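You operate a simulated robot arm through the tools that you are given. There is no shell and no other tool. Be economical: measure what you need, move in short steps, check, and stop when the job is done.

The job below is to be done with a simulated two-armed robot. You get a single attempt, and the scene is never put back.

JOB
Pick up the teal foam bottle with one hand, pass it to the other hand and put it on the mat top. Set down upright: teal foam bottle.

Only the result counts: the job must be done as asked and must still hold three seconds after the hand-in. Knocking over, shifting, dropping, spilling or breaking anything else fails it.

ROBOT AND FRAMES
Two 7-joint arms with two-finger parallel grippers on one trunk, on a base that drives. Base frame: it is fixed to the floor where the robot stands at the start and does not move with it; the origin is under the middle of the robot, x ahead of it, y to its left, z up. Readings come in mm, rad, newtons and seconds.
The left shoulder is at the start at [50, 187, 1085], the right one opposite. With the tool pointing down near the work surface each hand reaches from about 100 to 660 mm from the robot's upright axis, wherever it stands, measured 20 degrees to its own side. Places, roughly: mat top (26x20 cm) [580, -1620, 900]. Payload 3.43 kg a hand.
Tool frame (each hand has its own): the origin (TCP) lies between the finger pads and is the grasp point; the fingertips stand 30 mm ahead of it; z points along the fingers, y is the line along which they close. Largest opening 94 mm; finger width 28, thickness 10; the body of the gripper, 50 by 96 mm, starts 55 mm behind the TCP.
Orientation is that of the tool frame in the base frame, as a unit quaternion [x, y, z, w]. With the fingers straight down and closing along the base's y, the tool's x points along the base's -x, its y along +y and its z along -z.

CONTROLS
- The arms move only by the tool servo_tool. It takes "left_steps", "right_steps" or both (then of equal length, played together; a hand with none holds still); each is a list of rows, each an object of numbers (a shift or turn left out is 0, a gripper value left out holds the last): "wx", "wy", "wz": the turn, a rotation vector about the tool's x, y, z in rad; "dx", "dy", "dz": the shift along the tool's x, y, z in cm; "hand": the finger opening in cm, from 0 to 9.4. In form: [{"wx": .., "wy": .., "wz": .., "dx": .., "dy": .., "dz": .., "hand": ..}, ...]. A call has 1 to 20 rows; each row is the pose to reach, as a shift and turn from the pose commanded when the call began, along the tool's axes at that moment. A row lasts 0.2 s, in which the tool goes at most 50 mm and 0.15 rad; a call with a longer step from one row to the next is refused whole, and so is a gripper value outside its range. A pose out of reach is approached as far as the arm can. The call stops where the force on the tool passes 40 N (or 10 N more than at its start, if that is more) or the arm is blocked; 0.2 s more then pass. The fingers move at their own pace (about 153 mm/s each) and stop on an object; they squeeze with about 27 N. The grip force told is the motor's: it shows also when the fingers shut on nothing. Time passes only in rows, and 0.2 s behind the last, so rows that repeat a pose let the fingers close. It gives the time, the measured TCP pose, the force on the tool (base axes), the opening and the grip force at its end, in the units of the frame above (readings bear some noise), with the torque about the TCP (base axes, N m) and any sound that the robot's microphone picked up, and new pictures: "views" is both (left out), scene, wrist or none (wrist: the cameras of the hands that moved).
- Cameras (640 x 400 px; columns grow to the right, rows downward): "scene" is now at [144.6, -38.2, 1272.5]; the picture's right is [-0.40, -0.92, 0.00], its down [-0.28, 0.12, -0.95] and it looks along [0.87, -0.38, -0.31] (base axes); focal length 214 px, centre (320, 200). "left" rides on the left gripper at [76, -14, -102] in its tool frame; the picture's right is [0.18, 0.98, 0.00], its down [-0.75, 0.14, -0.64] and it looks along [-0.63, 0.12, 0.77] (tool axes); focal length 243 px, centre (320, 200). "right" rides on the right gripper at [76, 14, -103] in its tool frame; the picture's right is [-0.18, 0.98, 0.00], its down [-0.75, -0.14, -0.64] and it looks along [-0.63, -0.12, 0.77] (tool axes); focal length 243 px, centre (320, 200). There is no depth. A picture from a camera that has moved, and an enlarged one, comes with that camera's place and axes in the base frame and with its lens.
- slide_trunk(by): slides the trunk up (or, below 0, down) by that many mm; the arms and the scene camera ride with it, the base frame stays. It gives what a move gives, with no picture.
- roll_base(legs): drives the robot by 1 to 6 legs, each [ahead, left, turn to the left] in mm, mm and rad, along the robot's own axes; the way and the turn of a leg run together, so that a leg with both is an arc; at most 1500 mm and 3.142 rad a leg. The arms and the cameras ride along, it lands a little off, and it stops where it bumps. It gives what a move gives, and a new picture of the scene camera.
- head_to(pan, tilt): turns the head with the scene camera to pan (to the left, within 1.396 rad either way) and tilt (down, from -0.506 to 1.204), counted from straight ahead of the robot. It gives what a move gives, and a new picture of the scene camera.
- close_up(camera, box): a new picture of the part [left, top, right, bottom] of that camera's present view, enlarged. The clock stands still meanwhile.
- sign_off(): hands the job in; it is judged then, once.

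Work in short steps. Places have to be worked out from the pictures, the camera data and where the tool is seen: move nearer, look again, correct. Check each grasp and each placing, and mend what went wrong. You have 120 turns and 260 pictures in all, those below and enlarged ones among them. Open the grippers and draw the arms clear of the work before you hand the job in, unless the task says otherwise; then end with one line.

The tools are called after "Call:" as a command line: name --argument value ..., lists and objects as JSON in quotes. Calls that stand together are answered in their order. servo_tool: Moves the arms, as the interface text tells. Its arguments: {"type":"object","properties":{"left_steps":{"type":"array","items":{"type":"object","properties":{"wx":{"type":"number"},"wy":{"type":"number"},"wz":{"type":"number"},"dx":{"type":"number"},"dy":{"type":"number"},"dz":{"type":"number"},"hand":{"type":"number"}}}},"right_steps":{"type":"array","items":{"type":"object","properties":{"wx":{"type":"number"},"wy":{"type":"number"},"wz":{"type":"number"},"dx":{"type":"number"},"dy":{"type":"number"},"dz":{"type":"number"},"hand":{"type":"number"}}}},"views":{"type":"string","enum":["both","scene","wrist","none"]}},"required":[]} The other tools are called the same way: slide_trunk (by) slides the trunk up or down; roll_base (legs) drives the base; head_to (pan, tilt) turns the head that bears the scene camera; close_up (camera, box) takes an enlarged picture of a part of a camera's view; sign_off () hands the job in.

At the start:

```text
t: 0.0
left_position: [395.4, 85.6, 1140.8]
left_tcp_rot: [0.0, 1.0, 0.0, 0.0]
left_force: [0.2, -0.2, 0.6]
left_ft_torque: [-0.02, 0.03, 0.02]
left_gripper_width: 93.7
left_gripper_force: 0.0
right_position: [341.7, -315.9, 1230.9]
right_tcp_rot: [-0.001, 1.0, 0.001, -0.001]
right_force: [0.4, 1.1, -0.1]
right_ft_torque: [-0.02, -0.02, 0.01]
right_gripper_width: 94.0
right_gripper_force: 0.0
trunk travel left (down, up): [-300.0, 132.0]
robot x, y, heading: [-0.7, -7.0, -0.006]
head pan, tilt: [-0.412, 0.316]
```

scene: 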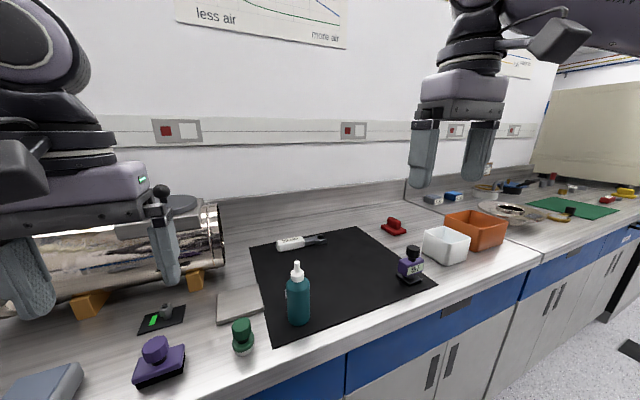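
right: 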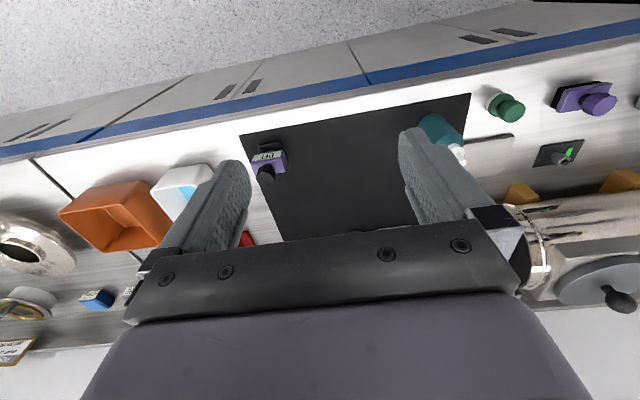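
left: 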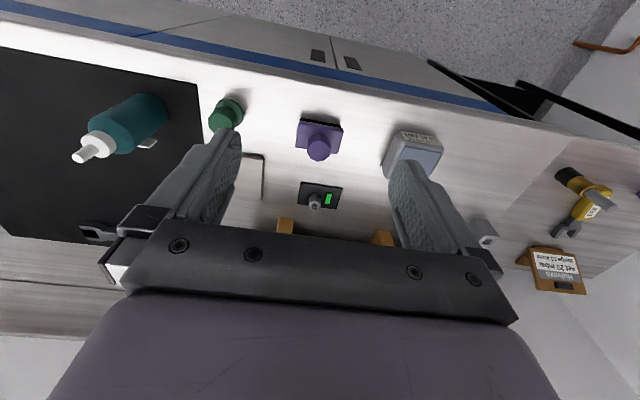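

I estimate the bottle to be near [485,-135], about 130 mm tall. I'll take closer looks at the bottle and the mat region first.

Call:
close_up --camera "scene" --box '[220, 220, 380, 340]'

Call:
close_up --camera "scene" --box '[440, 150, 640, 275]'

Call:
close_up --camera "left" --box '[40, 60, 280, 210]'

```text
3.33 times, centred on (300, 280) of scene
camera zoom: at [144.6, -38.2, 1272.5], right [-0.4, -0.92, 0.0], down [-0.28, 0.12, -0.95], along [0.87, -0.38, -0.31], focal length 715 px, centre (387, -67)
```

zoom: 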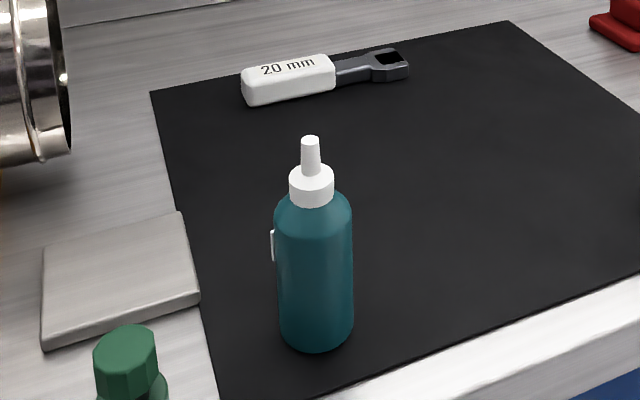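

```text
3.20 times, centred on (540, 212) of scene
camera zoom: at [144.6, -38.2, 1272.5], right [-0.4, -0.92, 0.0], down [-0.28, 0.12, -0.95], along [0.87, -0.38, -0.31], focal length 686 px, centre (-384, 160)
```

zoom: 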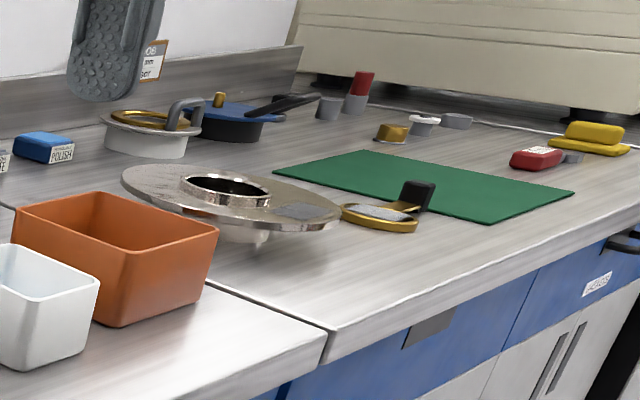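

```text
2.67 times, centred on (160, 135) of left
camera zoom: at [318.9, 71.1, 1241.2], right [-0.19, 0.98, 0.0], down [0.75, 0.14, 0.64], along [0.63, 0.12, -0.77], focal length 647 px, centre (747, 373)
```

zoom: 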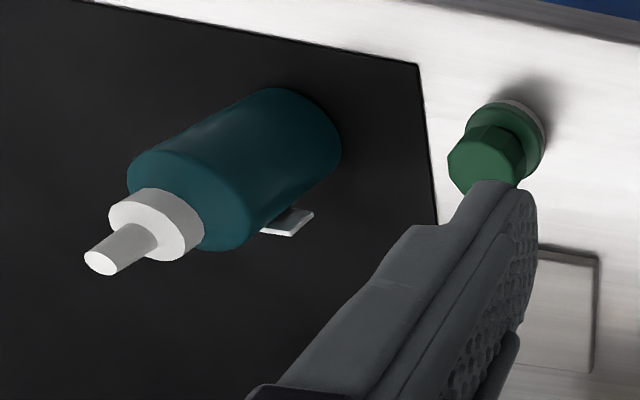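

Triangulating from both cameras puts the bottle axis at about (483,-138), with the tip at z≈1034 and body diameter about 48 mm. The left hand will grip the upper body from above, closing along x, and the right will receive low from the right side. I'll shift the base right a little to centre the bottle.

Call:
roll_base --legs '[[0, -150, 0]]'

Call:
servo_tool --left_steps '[{"wz": 0.14}, {"wz": 0.28}, {"wz": 0.42}, {"wz": 0.56}, {"wz": 0.7}, {"wz": 0.84}, {"wz": 0.98}, {"wz": 1.12}, {"wz": 1.26}, {"wz": 1.4}, {"wz": 1.5}, {"wz": 1.571}, {"wz": 1.571}]' --views "both"

```text
t: 1.4
left_position: [395.5, -60.8, 1139.6]
left_tcp_rot: [-0.002, 1.0, 0.0, 0.0]
left_force: [-0.1, 0.5, -0.6]
left_ft_torque: [0.02, -0.01, 0.01]
left_gripper_width: 94.2
left_gripper_force: 0.0
right_position: [343.6, -464.4, 1230.0]
right_tcp_rot: [0.0, 1.0, 0.001, -0.001]
right_force: [-0.4, 0.0, -0.8]
right_ft_torque: [0.03, 0.0, -0.01]
right_gripper_width: 93.9
right_gripper_force: 0.0
trunk travel left (down, up): [-300.0, 132.0]
robot x, y, heading: [0.3, -146.2, 0.002]
head pan, tilt: [-0.412, 0.316]
camera scene: at [144.9, -185.9, 1272.5], right [-0.4, -0.92, 0.0], down [-0.28, 0.12, -0.95], along [0.87, -0.38, -0.31], focal length 214 px, centre (320, 200)
```

scene: 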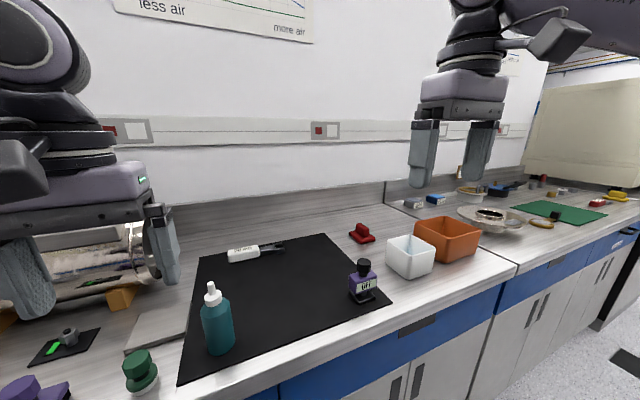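

```text
t: 4.2
left_position: [311.8, -83.2, 1112.4]
left_tcp_rot: [0.706, 0.709, 0.0, 0.0]
left_force: [-0.4, -0.8, 1.0]
left_ft_torque: [0.01, -0.02, -0.01]
left_gripper_width: 94.0
left_gripper_force: 0.1
left hand out of reach, approached as far as the arm can: row 9, 10, 11, 12, 13
right_position: [342.4, -462.5, 1230.8]
right_tcp_rot: [0.0, 1.0, 0.001, 0.0]
right_force: [-0.3, 0.4, 0.7]
right_ft_torque: [-0.02, 0.01, 0.02]
right_gripper_width: 94.4
right_gripper_force: 0.1
trunk travel left (down, up): [-300.0, 132.0]
robot x, y, heading: [1.8, -147.2, -0.001]
head pan, tilt: [-0.412, 0.316]
camera scene: at [144.9, -185.2, 1272.5], right [-0.4, -0.92, 0.0], down [-0.28, 0.12, -0.95], along [0.87, -0.38, -0.31], focal length 214 px, centre (320, 200)
camera left: at [297.4, -6.5, 1212.8], right [0.98, 0.19, 0.0], down [0.14, -0.75, 0.64], along [0.12, -0.63, -0.77], focal length 243 px, centre (320, 200)
```

scene: 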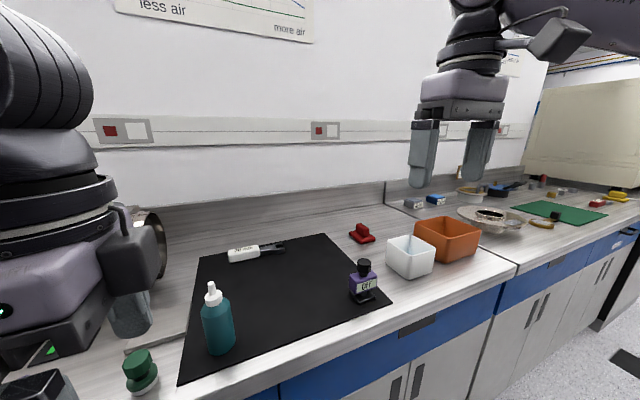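
left: 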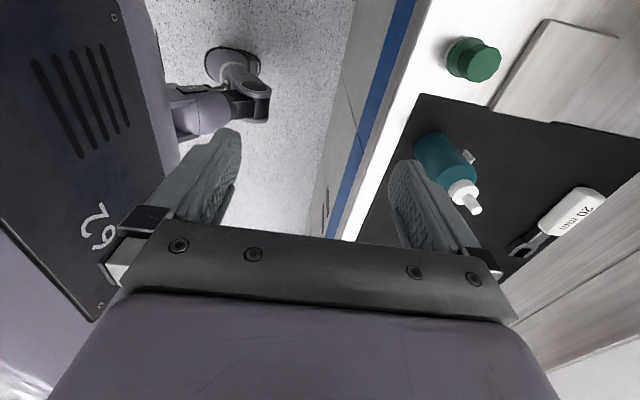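

With the yaw the hand drifted, as this orientation is hard to reach. I'll check where the small tab on the bottle sits before choosing the closing axis.

Call:
close_up --camera "left" --box '[400, 110, 520, 230]'

Call:
close_up --camera "scene" --box '[170, 270, 270, 370]'

```text
3.33 times, centred on (460, 170) of left
camera zoom: at [297.4, -6.5, 1212.8], right [0.98, 0.19, 0.0], down [0.14, -0.75, 0.64], along [0.12, -0.63, -0.77], focal length 809 px, centre (-147, 300)
```

zoom: 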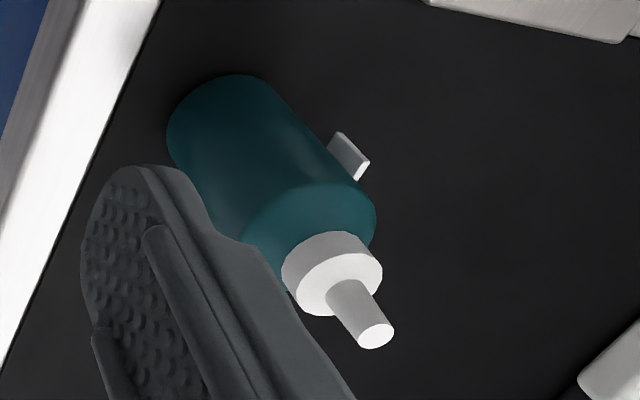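

```text
4.00 times, centred on (220, 320) of scene
camera zoom: at [144.9, -185.2, 1272.5], right [-0.4, -0.92, 0.0], down [-0.28, 0.12, -0.95], along [0.87, -0.38, -0.31], focal length 858 px, centre (720, -280)
```

zoom: 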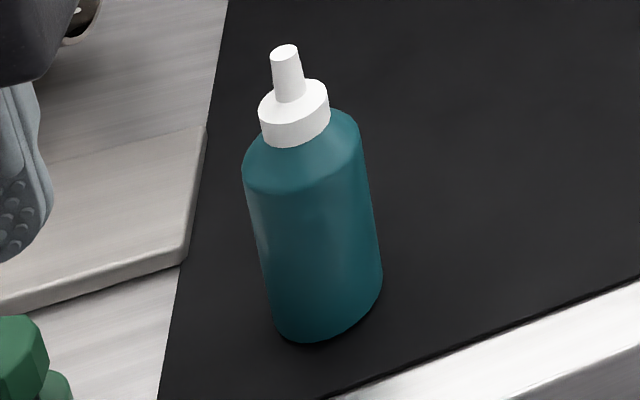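

The tab sits on the +x/+y diagonal below the shoulder, so I'll grip the white cap from above with the natural yaw, closing along y. I'll undo the left yaw and turn the right hand toward its receiving orientation.

Call:
servo_tool --left_steps '[{"wz": -0.14}, {"wz": -0.28}, {"wz": -0.42}, {"wz": -0.56}, {"wz": -0.7}, {"wz": -0.84}, {"wz": -0.98}, {"wz": -1.12}, {"wz": -1.26}, {"wz": -1.4}, {"wz": -1.5}, {"wz": -1.571}, {"wz": -1.571}]' --right_steps '[{"wz": 0.14}, {"wz": 0.28}, {"wz": 0.42}, {"wz": 0.56}, {"wz": 0.7}, {"wz": 0.84}, {"wz": 0.98}, {"wz": 1.12}, {"wz": 1.26}, {"wz": 1.4}, {"wz": 1.5}, {"wz": 1.571}, {"wz": 1.571}]' --views "scene"

```text
t: 7.0
left_position: [309.7, -85.0, 1112.7]
left_tcp_rot: [-0.003, 1.0, 0.0, 0.0]
left_force: [-0.9, 0.3, -0.7]
left_ft_torque: [0.03, 0.0, 0.06]
left_gripper_width: 94.4
left_gripper_force: 0.1
right_position: [342.9, -461.0, 1229.5]
right_tcp_rot: [0.707, 0.707, 0.0, -0.001]
right_force: [0.0, 0.1, -0.6]
right_ft_torque: [0.01, 0.03, 0.02]
right_gripper_width: 94.1
right_gripper_force: 0.0
trunk travel left (down, up): [-300.0, 132.0]
robot x, y, heading: [3.2, -147.7, 0.003]
head pan, tilt: [-0.412, 0.316]
camera scene: at [144.9, -185.2, 1272.5], right [-0.4, -0.92, 0.0], down [-0.28, 0.12, -0.95], along [0.87, -0.38, -0.31], focal length 214 px, centre (320, 200)
```

scene: 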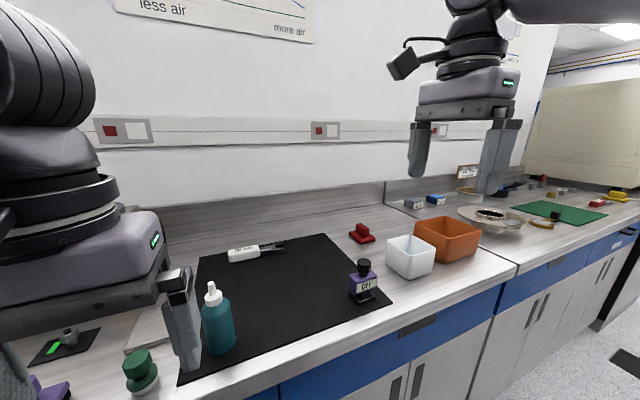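

Both orientations are good. Next I tilt the right hand 70° so it points left and slightly down, and bring the left hand above the bottle cap.

Call:
servo_tool --left_steps '[{"dx": -2, "dy": -0.6, "dz": -1}, {"dx": -5, "dy": -1.6, "dz": -2}, {"dx": -8, "dy": -2.4, "dz": -2}, {"dx": -11, "dy": -3.4, "dz": -2}, {"dx": -14, "dy": -4.3, "dz": -2}, {"dx": -16, "dy": -5, "dz": -2}, {"dx": -17.3, "dy": -5.4, "dz": -2}, {"dx": -17.3, "dy": -5.4, "dz": -2}, {"dx": -17.3, "dy": -5.4, "dz": -2}]' --right_steps '[{"wy": 0.14}, {"wy": 0.28}, {"wy": 0.42}, {"wy": 0.56}, {"wy": 0.7}, {"wy": 0.84}, {"wy": 0.98}, {"wy": 1.12}, {"wy": 1.22}]'

```text
t: 9.0
left_position: [483.5, -138.4, 1131.9]
left_tcp_rot: [-0.003, 1.0, 0.0, 0.001]
left_force: [0.3, 0.0, 0.4]
left_ft_torque: [-0.04, 0.02, 0.03]
left_gripper_width: 93.9
left_gripper_force: 0.0
right_position: [342.9, -463.5, 1229.3]
right_tcp_rot: [0.579, 0.579, 0.406, -0.406]
right_force: [-0.1, -0.4, 0.0]
right_ft_torque: [0.0, 0.04, -0.01]
right_gripper_width: 94.1
right_gripper_force: 0.1
trunk travel left (down, up): [-300.0, 132.0]
robot x, y, heading: [0.3, -152.5, 0.001]
head pan, tilt: [-0.412, 0.316]
camera scene: at [145.0, -185.4, 1272.5], right [-0.4, -0.92, 0.0], down [-0.28, 0.12, -0.95], along [0.87, -0.38, -0.31], focal length 214 px, centre (320, 200)
camera right: at [358.3, -533.7, 1336.7], right [0.98, -0.06, -0.17], down [-0.14, -0.86, -0.49], along [-0.12, 0.51, -0.85], focal length 243 px, centre (320, 200)
camera left: at [408.3, -153.8, 1233.4], right [-0.19, 0.98, 0.0], down [0.75, 0.14, 0.64], along [0.63, 0.12, -0.77], focal length 243 px, centre (320, 200)
```

scene: 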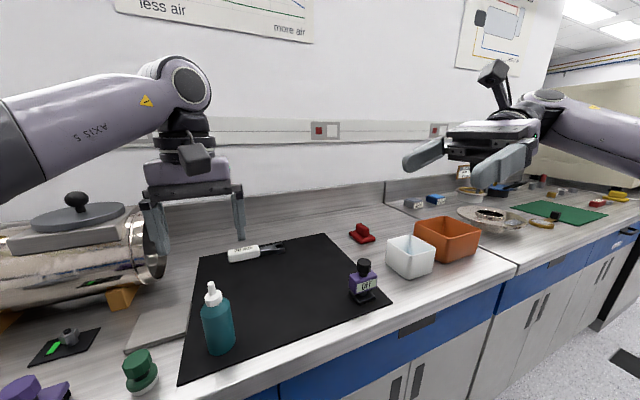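
right: 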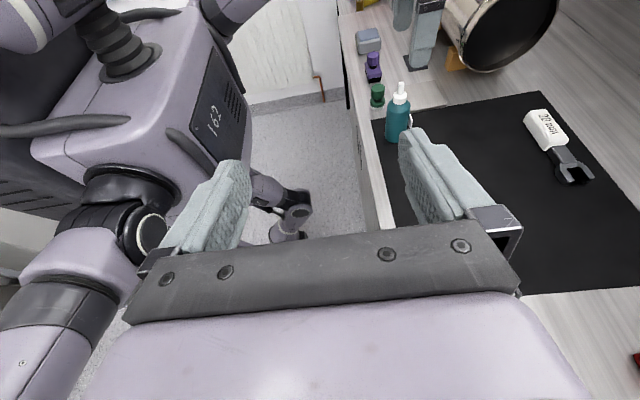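
left: 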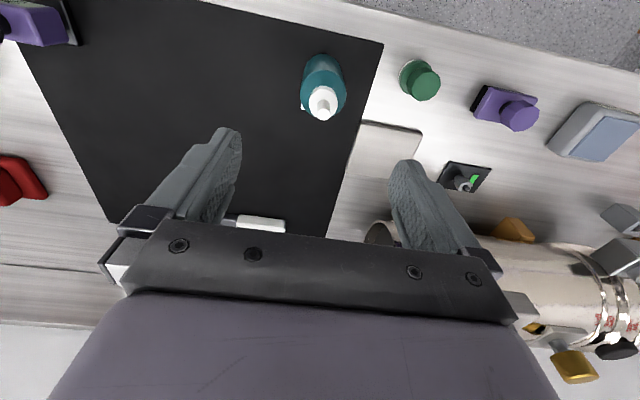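

The bottle tip now triangulates to about (476,-138). I descend with the fingertips just above the nozzle and check.

Call:
servo_tool --left_steps '[{"dx": 0.3, "dz": 1.5}, {"dx": 0.7, "dz": 3.5}, {"dx": 0.7, "dz": 5.4}, {"dx": 0.7, "dz": 5.4}]' --views "both"

Call:
close_up --camera "left" --box '[220, 40, 420, 165]'

Call:
close_up --camera "scene" --box '[130, 220, 290, 370]'

```text
t: 10.0
left_position: [476.1, -136.4, 1078.4]
left_tcp_rot: [-0.002, 1.0, 0.0, 0.0]
left_force: [0.3, -1.0, -0.2]
left_ft_torque: [-0.01, -0.01, 0.0]
left_gripper_width: 94.2
left_gripper_force: 0.1
right_position: [342.5, -463.9, 1229.3]
right_tcp_rot: [0.579, 0.58, 0.405, -0.406]
right_force: [1.3, 0.8, -0.4]
right_ft_torque: [0.0, -0.03, -0.01]
right_gripper_width: 94.0
right_gripper_force: 0.0
trunk travel left (down, up): [-300.0, 132.0]
robot x, y, heading: [-3.9, -146.3, 0.002]
head pan, tilt: [-0.412, 0.316]
camera scene: at [144.9, -185.2, 1272.5], right [-0.4, -0.92, 0.0], down [-0.28, 0.12, -0.95], along [0.87, -0.38, -0.31], focal length 214 px, centre (320, 200)
camera left: at [400.4, -152.0, 1180.3], right [-0.19, 0.98, 0.0], down [0.75, 0.15, 0.64], along [0.63, 0.12, -0.77], focal length 243 px, centre (320, 200)
```

scene: 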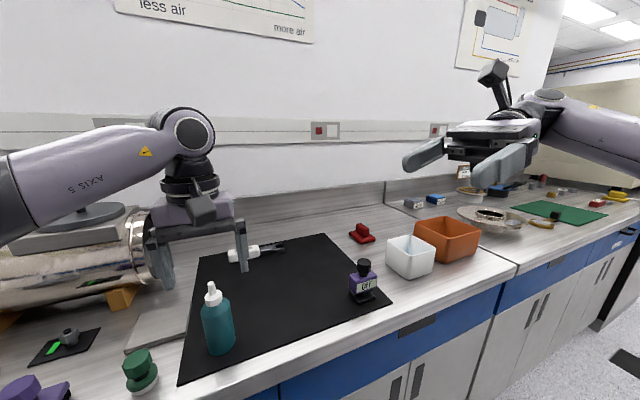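
left: 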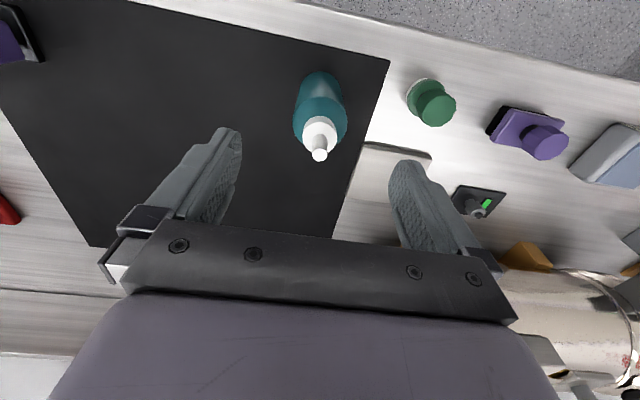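

```text
3.20 times, centred on (320, 102) of left
camera zoom: at [400.4, -152.0, 1180.3], right [-0.19, 0.98, 0.0], down [0.75, 0.15, 0.64], along [0.63, 0.12, -0.77], focal length 776 px, centre (320, 512)
```

zoom: 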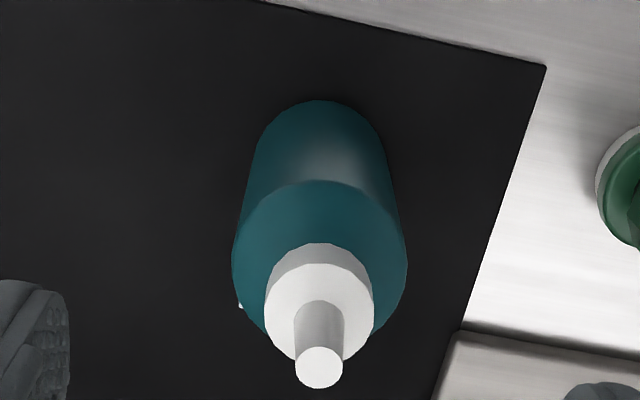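

```text
2.67 times, centred on (210, 295) of scene
camera zoom: at [144.9, -185.2, 1272.5], right [-0.4, -0.92, 0.0], down [-0.28, 0.12, -0.95], along [0.87, -0.38, -0.31], focal length 572 px, centre (613, -53)
```

zoom: 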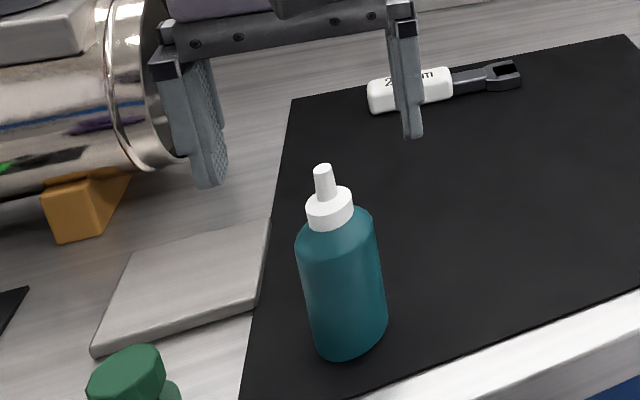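

Bottle tip is at about (479,-137.5), and the fingers straddle it. I descend to TCP z≈1024, so the fingertips reach the cap bottom at about 994, and close.

Call:
servo_tool --left_steps '[{"dx": -0.3, "dy": -0.1, "dz": 2}, {"dx": -0.3, "dy": -0.1, "dz": 4}, {"dx": -0.3, "dy": -0.1, "dz": 5.4}, {"dx": -0.3, "dy": -0.1, "dz": 5.4}]' --views "both"

Call:
close_up --camera "scene" --box '[130, 220, 290, 370]'

```text
t: 11.0
left_position: [480.9, -138.3, 1024.2]
left_tcp_rot: [-0.002, 1.0, -0.001, 0.0]
left_force: [0.0, -0.1, 0.9]
left_ft_torque: [0.01, -0.02, 0.01]
left_gripper_width: 94.1
left_gripper_force: 0.0
right_position: [341.2, -462.5, 1228.9]
right_tcp_rot: [0.579, 0.58, 0.405, -0.406]
right_force: [-0.8, 0.0, 0.9]
right_ft_torque: [-0.01, -0.01, 0.04]
right_gripper_width: 94.1
right_gripper_force: 0.0
trunk travel left (down, up): [-300.0, 132.0]
robot x, y, heading: [-1.3, -145.1, 0.003]
head pan, tilt: [-0.412, 0.316]
camera scene: at [144.9, -185.2, 1272.5], right [-0.4, -0.92, 0.0], down [-0.28, 0.12, -0.95], along [0.87, -0.38, -0.31], focal length 214 px, centre (320, 200)
camera left: at [405.2, -153.7, 1125.8], right [-0.19, 0.98, 0.0], down [0.75, 0.15, 0.64], along [0.63, 0.12, -0.77], focal length 243 px, centre (320, 200)
```

scene: 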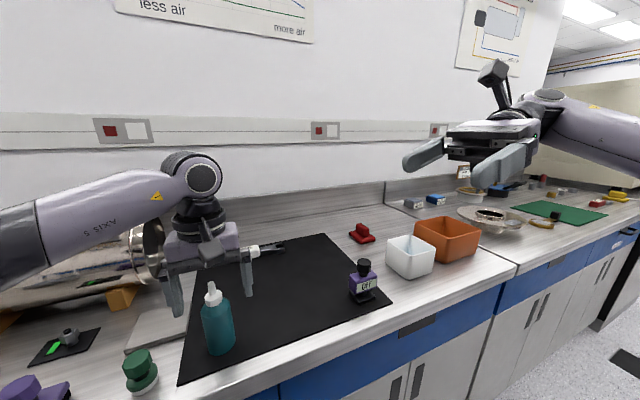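
left: 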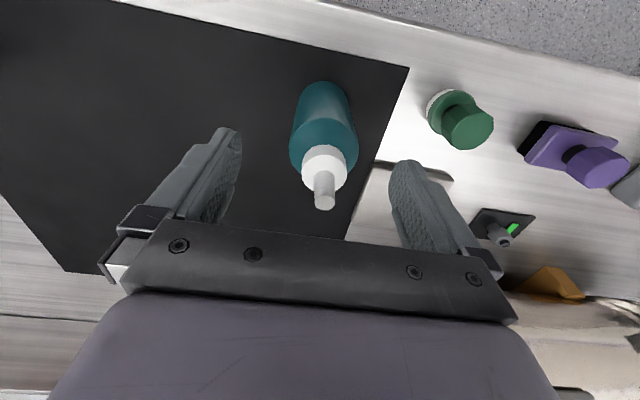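

```text
2.67 times, centred on (210, 295) of scene
camera zoom: at [144.9, -185.2, 1272.5], right [-0.4, -0.92, 0.0], down [-0.28, 0.12, -0.95], along [0.87, -0.38, -0.31], focal length 572 px, centre (613, -53)
```

zoom: 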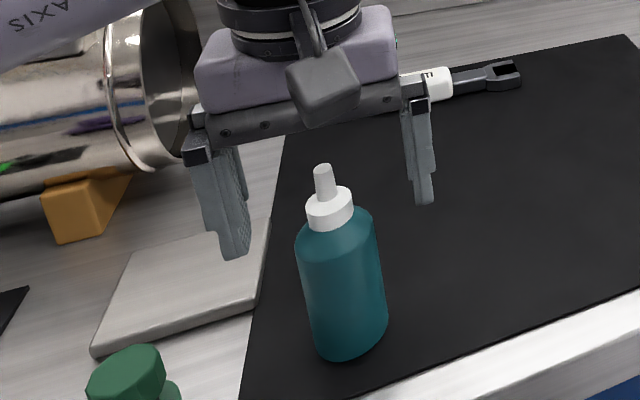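

Geometry matches: the cap is centred between the fingers and the tips are at its lower edge. Closing.

Call:
servo_tool --left_steps '[{"hand": 5}, {"hand": 3}, {"hand": 2}, {"hand": 1.5}, {"hand": 1.5}]' --views "both"

Call:
close_up --camera "scene" --box '[130, 220, 290, 370]'

```text
t: 12.2
left_position: [480.7, -139.3, 1028.2]
left_tcp_rot: [-0.002, 1.0, -0.002, 0.004]
left_force: [5.2, 1.8, 30.7]
left_ft_torque: [0.02, -0.34, -0.02]
left_gripper_width: 26.8
left_gripper_force: 26.5
right_position: [340.3, -462.6, 1230.6]
right_tcp_rot: [0.579, 0.58, 0.406, -0.405]
right_force: [-0.6, 0.2, 0.3]
right_ft_torque: [0.0, 0.0, 0.01]
right_gripper_width: 94.2
right_gripper_force: 0.0
trunk travel left (down, up): [-300.0, 132.0]
robot x, y, heading: [-3.4, -147.9, -0.003]
head pan, tilt: [-0.412, 0.316]
camera scene: at [143.2, -185.2, 1273.1], right [-0.4, -0.92, 0.0], down [-0.28, 0.12, -0.95], along [0.87, -0.38, -0.31], focal length 214 px, centre (320, 200)
camera left: at [403.8, -153.6, 1129.0], right [-0.19, 0.98, -0.01], down [0.75, 0.15, 0.65], along [0.64, 0.12, -0.76], focal length 243 px, centre (320, 200)
```

scene: 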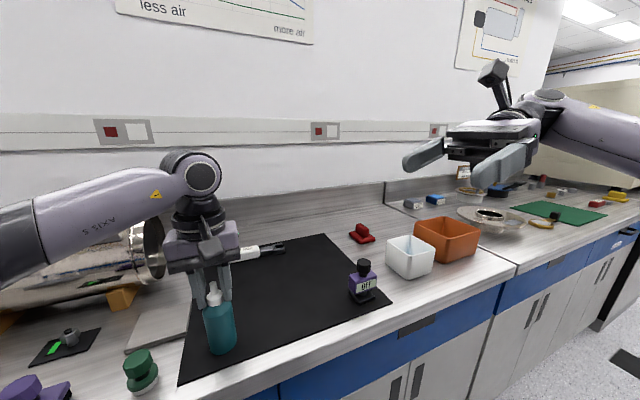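
left: 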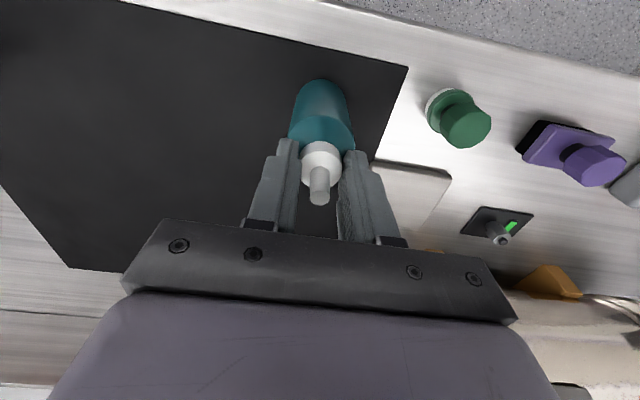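

```text
2.67 times, centred on (210, 295) of scene
camera zoom: at [143.2, -185.2, 1273.1], right [-0.4, -0.92, 0.0], down [-0.28, 0.12, -0.95], along [0.87, -0.38, -0.31], focal length 572 px, centre (613, -53)
```

zoom: 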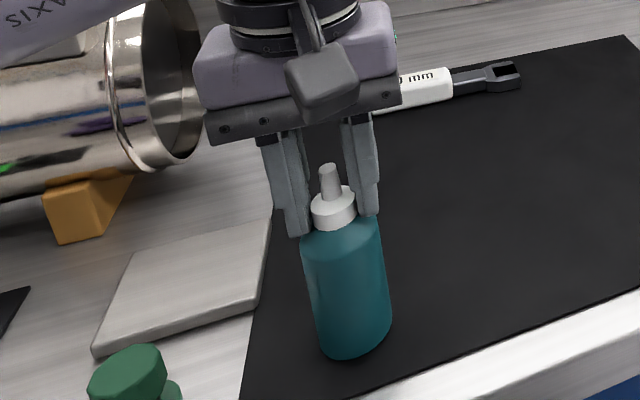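

The tips wedged on the shoulder, giving 30 N upward. I reopen slightly, rise 5 mm and regrip cleanly.

Call:
servo_tool --left_steps '[{"hand": 3.6, "dz": 0}, {"hand": 3.6, "dz": -0.5}, {"hand": 3.6, "dz": -0.5}, {"hand": 1.5, "dz": -0.5}, {"hand": 1.5, "dz": -0.5}, {"hand": 1.5, "dz": -0.5}]' --views "scene"

Call:
close_up --camera "scene" --box '[130, 220, 290, 370]'

```text
t: 13.6
left_position: [480.3, -138.3, 1030.6]
left_tcp_rot: [-0.003, 1.0, 0.0, 0.0]
left_force: [0.1, 0.5, 3.8]
left_ft_torque: [0.04, 0.05, 0.01]
left_gripper_width: 25.3
left_gripper_force: 26.9
right_position: [342.6, -462.0, 1230.9]
right_tcp_rot: [0.579, 0.58, 0.405, -0.406]
right_force: [-0.3, 0.1, -0.1]
right_ft_torque: [0.03, 0.03, 0.02]
right_gripper_width: 94.3
right_gripper_force: 0.0
trunk travel left (down, up): [-300.0, 132.0]
robot x, y, heading: [1.0, -145.4, -0.002]
head pan, tilt: [-0.412, 0.316]
camera scene: at [144.5, -185.1, 1272.6], right [-0.4, -0.92, 0.0], down [-0.28, 0.12, -0.95], along [0.87, -0.38, -0.31], focal length 214 px, centre (320, 200)
```

scene: 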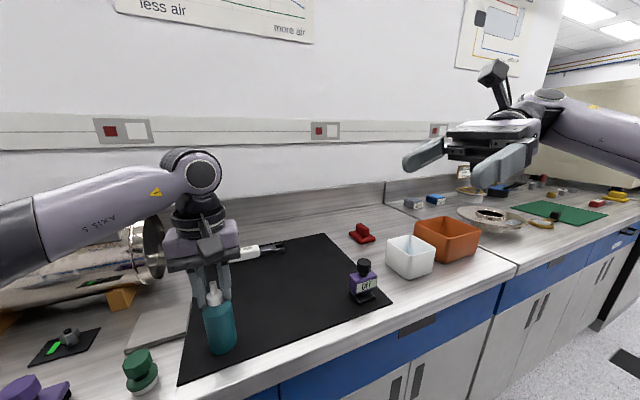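

```text
2.67 times, centred on (210, 295) of scene
camera zoom: at [144.5, -185.1, 1272.6], right [-0.4, -0.92, 0.0], down [-0.28, 0.12, -0.95], along [0.87, -0.38, -0.31], focal length 572 px, centre (613, -53)
```

zoom: 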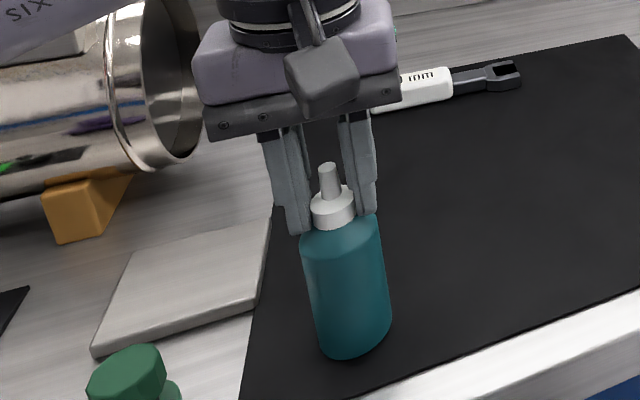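

Clean grip on the cap: 25.3 mm and low external force. I lift it 130 mm and draw it back slightly.

Call:
servo_tool --left_steps '[{"dz": -1}, {"dz": -3}, {"dz": -5}, {"dz": -8, "dx": 1}, {"dz": -11, "dx": 3}, {"dz": -13, "dx": 4.5}, {"dz": -13, "dx": 5}, {"dz": -13, "dx": 5}]' --views "both"

```text
t: 15.4
left_position: [428.5, -140.5, 1159.5]
left_tcp_rot: [-0.002, 1.0, -0.001, 0.001]
left_force: [-0.4, -1.3, -0.8]
left_ft_torque: [-0.02, -0.02, 0.0]
left_gripper_width: 25.2
left_gripper_force: 26.9
right_position: [342.6, -462.8, 1229.8]
right_tcp_rot: [0.579, 0.58, 0.405, -0.406]
right_force: [0.3, 0.0, 0.5]
right_ft_torque: [0.02, -0.01, 0.02]
right_gripper_width: 94.1
right_gripper_force: 0.0
trunk travel left (down, up): [-300.0, 132.0]
robot x, y, heading: [0.6, -146.6, 0.004]
head pan, tilt: [-0.412, 0.316]
camera scene: at [145.0, -185.2, 1272.5], right [-0.4, -0.92, 0.0], down [-0.28, 0.12, -0.95], along [0.87, -0.38, -0.31], focal length 214 px, centre (320, 200)
camera left: at [353.6, -153.9, 1261.2], right [-0.19, 0.98, 0.0], down [0.75, 0.15, 0.64], along [0.63, 0.12, -0.77], focal length 243 px, centre (320, 200)
```

scene: 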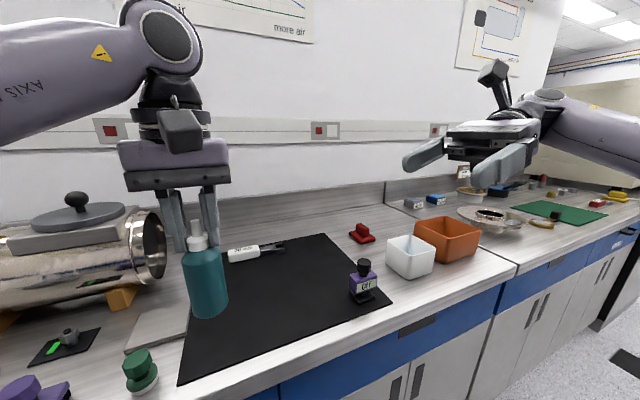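
left: 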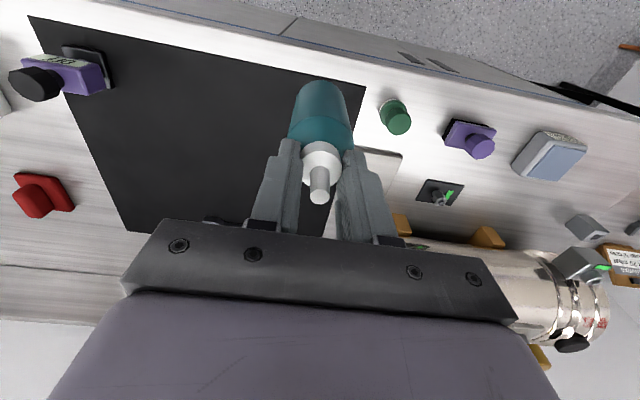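

The bottle hangs straight, axis about (429,-139), base z≈1033. I bring the right hand to a pre-approach point about 105 mm short of it.

Call:
servo_tool --right_steps '[{"dy": 2.2, "dx": -0.9, "dz": 2}, {"dy": 4.4, "dx": -1.8, "dz": 5}, {"dy": 6.6, "dx": -2.7, "dz": 8}, {"dy": 8.64, "dx": -3.64, "dz": 11}, {"dy": 8.64, "dx": -3.64, "dz": 15}, {"dy": 8.64, "dx": -3.64, "dz": 19}, {"dy": 8.64, "dx": -3.64, "dz": 22}, {"dy": 8.64, "dx": -3.64, "dz": 24}, {"dy": 8.64, "dx": -3.64, "dz": 24}]' --views "both"

Call:
head_to --pan -0.1 --tilt 0.35

```text
t: 17.4
left_position: [428.5, -139.8, 1158.6]
left_tcp_rot: [-0.003, 1.0, 0.0, -0.001]
left_force: [0.1, 0.0, -2.0]
left_ft_torque: [0.01, -0.01, 0.0]
left_gripper_width: 25.2
left_gripper_force: 27.4
right_position: [428.5, -251.5, 1113.8]
right_tcp_rot: [0.579, 0.58, 0.405, -0.405]
right_force: [-0.3, -0.1, 0.9]
right_ft_torque: [0.02, 0.0, -0.01]
right_gripper_width: 93.9
right_gripper_force: 0.0
trunk travel left (down, up): [-300.0, 132.0]
robot x, y, heading: [1.8, -147.1, 0.003]
head pan, tilt: [-0.412, 0.316]
camera scene: at [145.0, -185.2, 1272.5], right [-0.4, -0.92, 0.0], down [-0.28, 0.12, -0.95], along [0.87, -0.38, -0.31], focal length 214 px, centre (320, 200)
camera right: at [443.2, -320.6, 1220.3], right [0.98, -0.06, -0.17], down [-0.14, -0.86, -0.49], along [-0.12, 0.5, -0.86], focal length 243 px, centre (320, 200)
```

scene: 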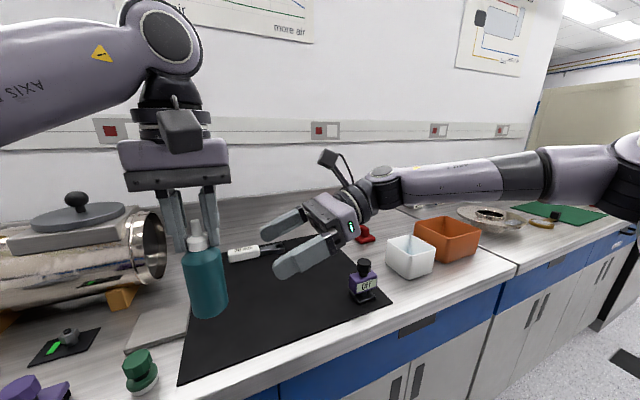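
right: 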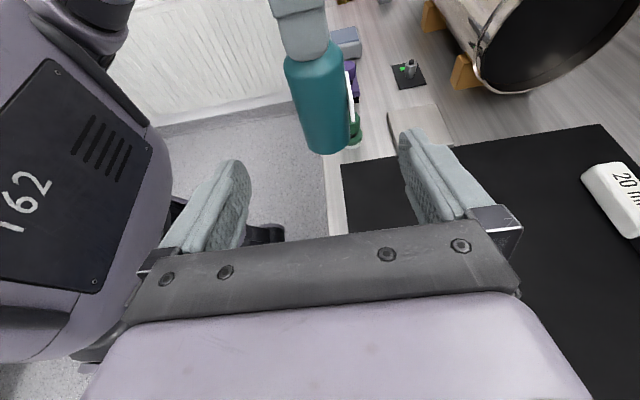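

```text
t: 18.2
left_position: [429.8, -138.5, 1159.6]
left_tcp_rot: [-0.003, 1.0, -0.001, 0.001]
left_force: [0.3, 0.2, -1.5]
left_ft_torque: [-0.01, 0.01, -0.01]
left_gripper_width: 25.4
left_gripper_force: 27.3
right_position: [427.9, -250.5, 1112.9]
right_tcp_rot: [0.579, 0.579, 0.405, -0.406]
right_force: [-0.1, -0.4, -0.2]
right_ft_torque: [0.02, -0.02, 0.01]
right_gripper_width: 93.9
right_gripper_force: 0.1
trunk travel left (down, up): [-300.0, 132.0]
robot x, y, heading: [-1.6, -148.3, 0.004]
head pan, tilt: [-0.099, 0.351]
camera scene: at [152.1, -157.2, 1269.2], right [-0.1, -1.0, 0.0], down [-0.34, 0.03, -0.94], along [0.93, -0.09, -0.34], focal length 214 px, centre (320, 200)
```

scene: 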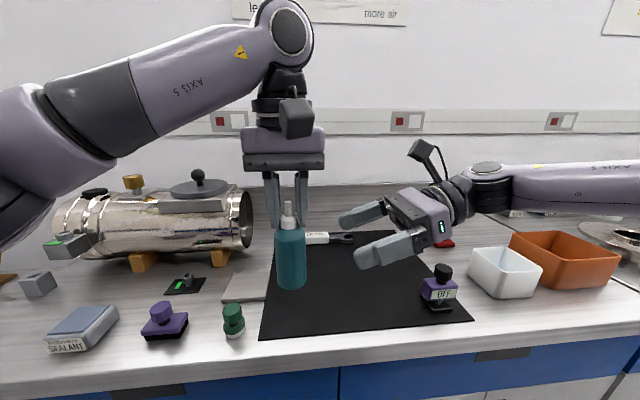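

Clear path and aligned. I advance about 110 mm along the tool axis so the fingers straddle the lower body.

Call:
servo_tool --right_steps '[{"dz": 2}, {"dz": 4}, {"dz": 6}, {"dz": 8}, {"dz": 10}, {"dz": 11}, {"dz": 11}]' --views "both"

Call:
close_up --camera "scene" --box '[200, 150, 440, 320]'

```text
t: 19.8
left_position: [430.5, -139.0, 1159.5]
left_tcp_rot: [-0.003, 1.0, 0.0, 0.0]
left_force: [0.4, 0.4, -1.8]
left_ft_torque: [0.02, -0.04, -0.04]
left_gripper_width: 25.0
left_gripper_force: 27.0
right_position: [429.8, -147.0, 1077.1]
right_tcp_rot: [0.58, 0.579, 0.405, -0.405]
right_force: [0.5, -0.5, 0.1]
right_ft_torque: [0.02, 0.01, -0.02]
right_gripper_width: 93.8
right_gripper_force: 0.1
trunk travel left (down, up): [-300.0, 132.0]
robot x, y, heading: [0.2, -146.5, 0.002]
head pan, tilt: [-0.099, 0.351]
camera scene: at [152.1, -157.1, 1269.2], right [-0.1, -1.0, 0.0], down [-0.34, 0.03, -0.94], along [0.93, -0.09, -0.34], focal length 214 px, centre (320, 200)
camera right: at [444.4, -216.9, 1183.8], right [0.98, -0.06, -0.17], down [-0.14, -0.86, -0.49], along [-0.12, 0.5, -0.86], focal length 243 px, centre (320, 200)
```

scene: 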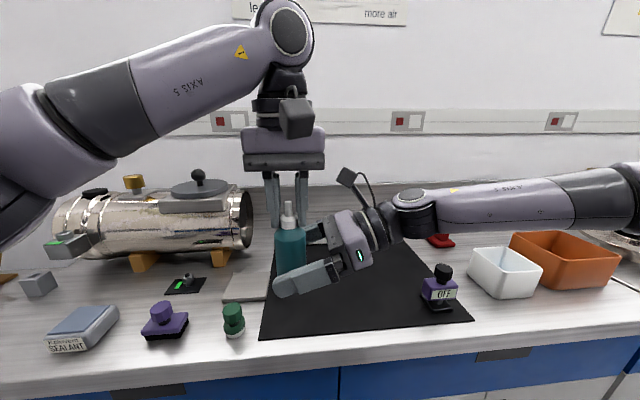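
right: 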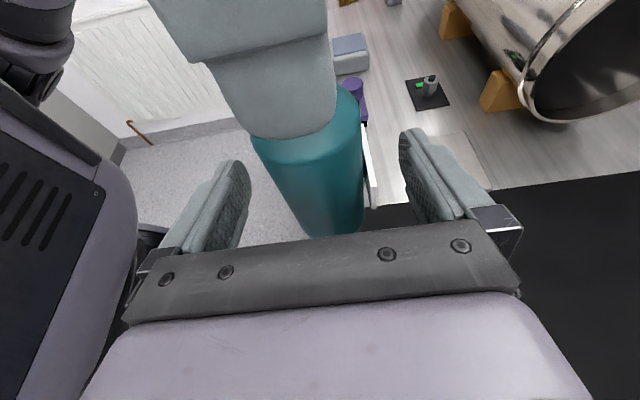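

```text
2.35 times, centred on (320, 235) of scene
camera zoom: at [152.1, -157.1, 1269.2], right [-0.1, -1.0, 0.0], down [-0.34, 0.03, -0.94], along [0.93, -0.09, -0.34], focal length 505 px, centre (320, 118)
```

zoom: 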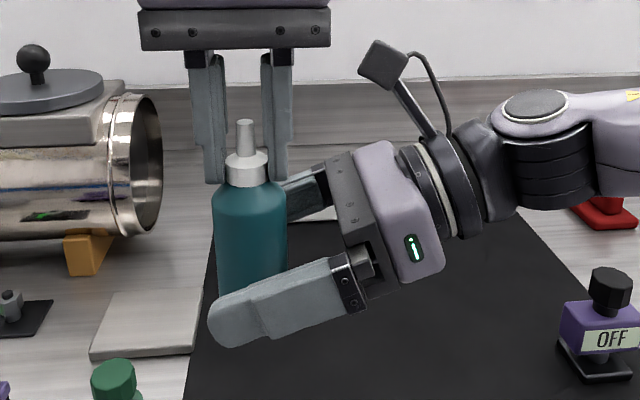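

The tab shows as a white strip on the +x side. I zoom in before closing.

Call:
close_up --camera "right" --box '[230, 80, 480, 240]'

```text
2.50 times, centred on (355, 160) of right
camera zoom: at [444.4, -216.9, 1183.8], right [0.98, -0.06, -0.17], down [-0.14, -0.86, -0.49], along [-0.12, 0.5, -0.86], focal length 606 px, centre (232, 300)
```

zoom: 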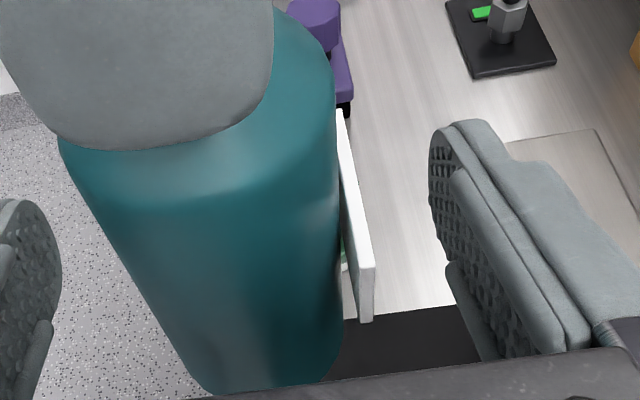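

The tab is a flat label plate on the +x side, roughly 41–64 mm above the base. I raise the right hand 12 mm so the pads sit on that plate, centre by 2 mm, then close gently.

Call:
servo_tool --right_steps '[{"dx": 0.6, "dy": 0.1, "dz": -0.2}, {"dx": 1.13, "dy": 0.2, "dz": -0.41}, {"dx": 1.13, "dy": 0.2, "dz": -0.41, "hand": 7}, {"dx": 1.13, "dy": 0.2, "dz": -0.41, "hand": 5.8}, {"dx": 1.13, "dy": 0.2, "dz": -0.41, "hand": 5.8}]' --views "both"

Call:
close_up --camera "right" --box '[230, 80, 480, 240]'

```text
t: 21.0
left_position: [429.7, -139.0, 1159.4]
left_tcp_rot: [-0.003, 1.0, 0.0, 0.0]
left_force: [0.0, -0.2, -1.6]
left_ft_torque: [0.0, 0.0, 0.02]
left_gripper_width: 25.3
left_gripper_force: 27.1
right_position: [430.8, -146.1, 1088.4]
right_tcp_rot: [0.579, 0.58, 0.405, -0.406]
right_force: [0.7, -0.4, -0.3]
right_ft_torque: [0.0, -0.02, -0.02]
right_gripper_width: 57.9
right_gripper_force: 0.2
trunk travel left (down, up): [-300.0, 132.0]
robot x, y, heading: [-2.5, -147.3, 0.001]
head pan, tilt: [-0.099, 0.351]
camera scene: at [152.1, -157.1, 1269.2], right [-0.1, -1.0, 0.0], down [-0.34, 0.03, -0.94], along [0.93, -0.09, -0.34], focal length 214 px, centre (320, 200)
camera right: at [446.3, -216.7, 1195.1], right [0.98, -0.06, -0.17], down [-0.14, -0.86, -0.49], along [-0.12, 0.5, -0.86], focal length 243 px, centre (320, 200)
```

scene: 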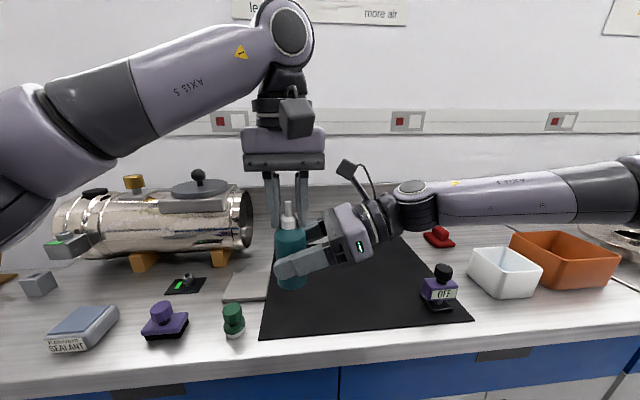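
right: 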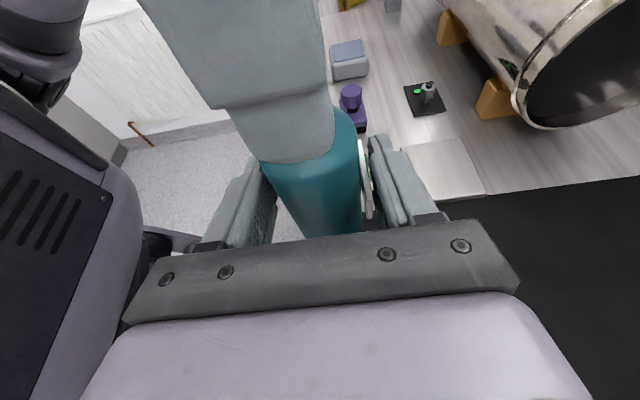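

```text
2.50 times, centred on (355, 160) of right
camera zoom: at [446.3, -216.7, 1195.1], right [0.98, -0.06, -0.17], down [-0.14, -0.86, -0.49], along [-0.12, 0.5, -0.86], focal length 606 px, centre (232, 300)
```

zoom: 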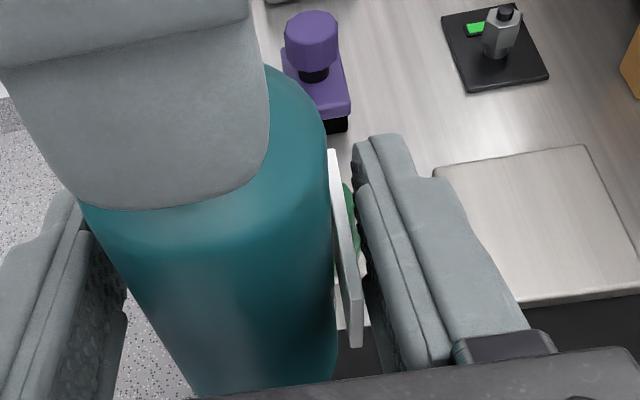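

Centred, with the plate parallel to the pad. Closing the right hand fully.

Call:
servo_tool --right_steps '[{"hand": 5.4}, {"hand": 5.0}, {"hand": 4.5}, {"hand": 4.0}, {"hand": 4.0}]' --views "wrist"

```text
t: 22.2
left_position: [429.1, -138.2, 1159.9]
left_tcp_rot: [-0.003, 1.0, -0.001, 0.001]
left_force: [6.0, -0.9, -1.8]
left_ft_torque: [-0.04, -0.37, 0.0]
left_gripper_width: 25.4
left_gripper_force: 26.7
right_position: [430.0, -145.8, 1087.8]
right_tcp_rot: [0.579, 0.58, 0.404, -0.405]
right_force: [-6.0, 0.1, -0.1]
right_ft_torque: [0.01, -0.05, 0.02]
right_gripper_width: 48.8
right_gripper_force: 27.0
trunk travel left (down, up): [-300.0, 132.0]
robot x, y, heading: [0.4, -148.1, 0.005]
head pan, tilt: [-0.099, 0.351]
camera right: at [445.9, -216.4, 1195.0], right [0.98, -0.06, -0.17], down [-0.14, -0.86, -0.49], along [-0.12, 0.5, -0.86], focal length 243 px, centre (320, 200)
```

right: 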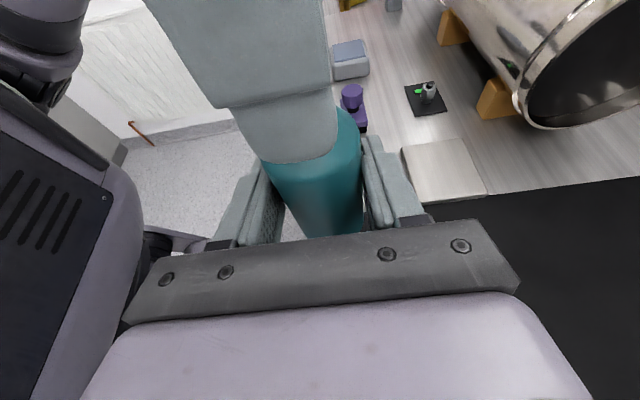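

Right grip is firm at 48.8 mm and 27 N. I open the left hand, then raise it straight up clear of the nozzle.

Call:
servo_tool --left_steps '[{"hand": 3.5}, {"hand": 5}, {"hand": 6}, {"hand": 6, "dz": -1}, {"hand": 6, "dz": -3}, {"hand": 6, "dz": -6}, {"hand": 6, "dz": -9}, {"hand": 6, "dz": -10}]' --views "both"

Call:
close_up --camera "scene" --box '[200, 150, 440, 320]'

```text
t: 24.0
left_position: [428.9, -137.7, 1249.2]
left_tcp_rot: [-0.003, 1.0, 0.005, -0.009]
left_force: [0.3, 0.1, 0.3]
left_ft_torque: [-0.01, 0.0, -0.02]
left_gripper_width: 59.8
left_gripper_force: 0.1
left hand out of reach, approached as far as the arm can: row 8
right_position: [431.2, -145.0, 1087.3]
right_tcp_rot: [0.579, 0.58, 0.405, -0.405]
right_force: [-0.3, 0.5, -1.0]
right_ft_torque: [-0.01, 0.0, 0.0]
right_gripper_width: 48.7
right_gripper_force: 27.2
trunk travel left (down, up): [-300.0, 132.0]
robot x, y, heading: [0.5, -148.7, 0.001]
head pan, tilt: [-0.099, 0.351]
camera scene: at [152.2, -157.0, 1269.2], right [-0.1, -1.0, 0.0], down [-0.34, 0.03, -0.94], along [0.93, -0.09, -0.34], focal length 214 px, centre (320, 200)
camera left: at [355.2, -154.0, 1352.0], right [-0.19, 0.98, 0.01], down [0.76, 0.14, 0.63], along [0.62, 0.13, -0.78], focal length 243 px, centre (320, 200)
```

scene: 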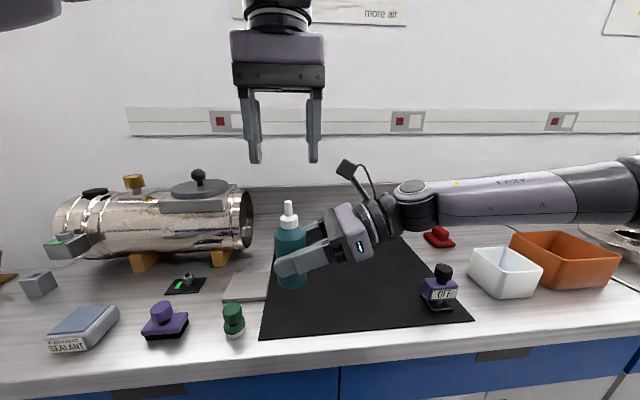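
left: 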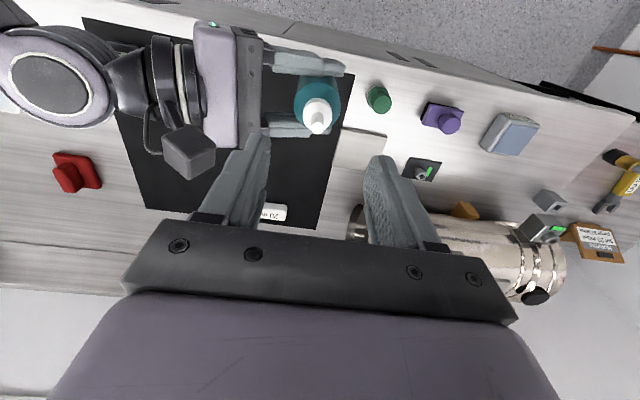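

```text
2.35 times, centred on (320, 235) of scene
camera zoom: at [152.2, -157.0, 1269.2], right [-0.1, -1.0, 0.0], down [-0.34, 0.03, -0.94], along [0.93, -0.09, -0.34], focal length 505 px, centre (320, 118)
```

zoom: 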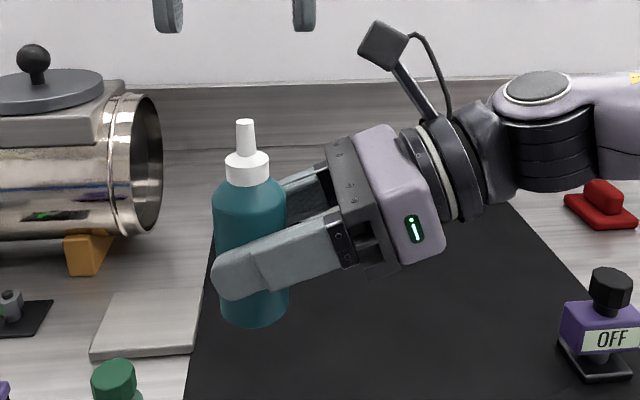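

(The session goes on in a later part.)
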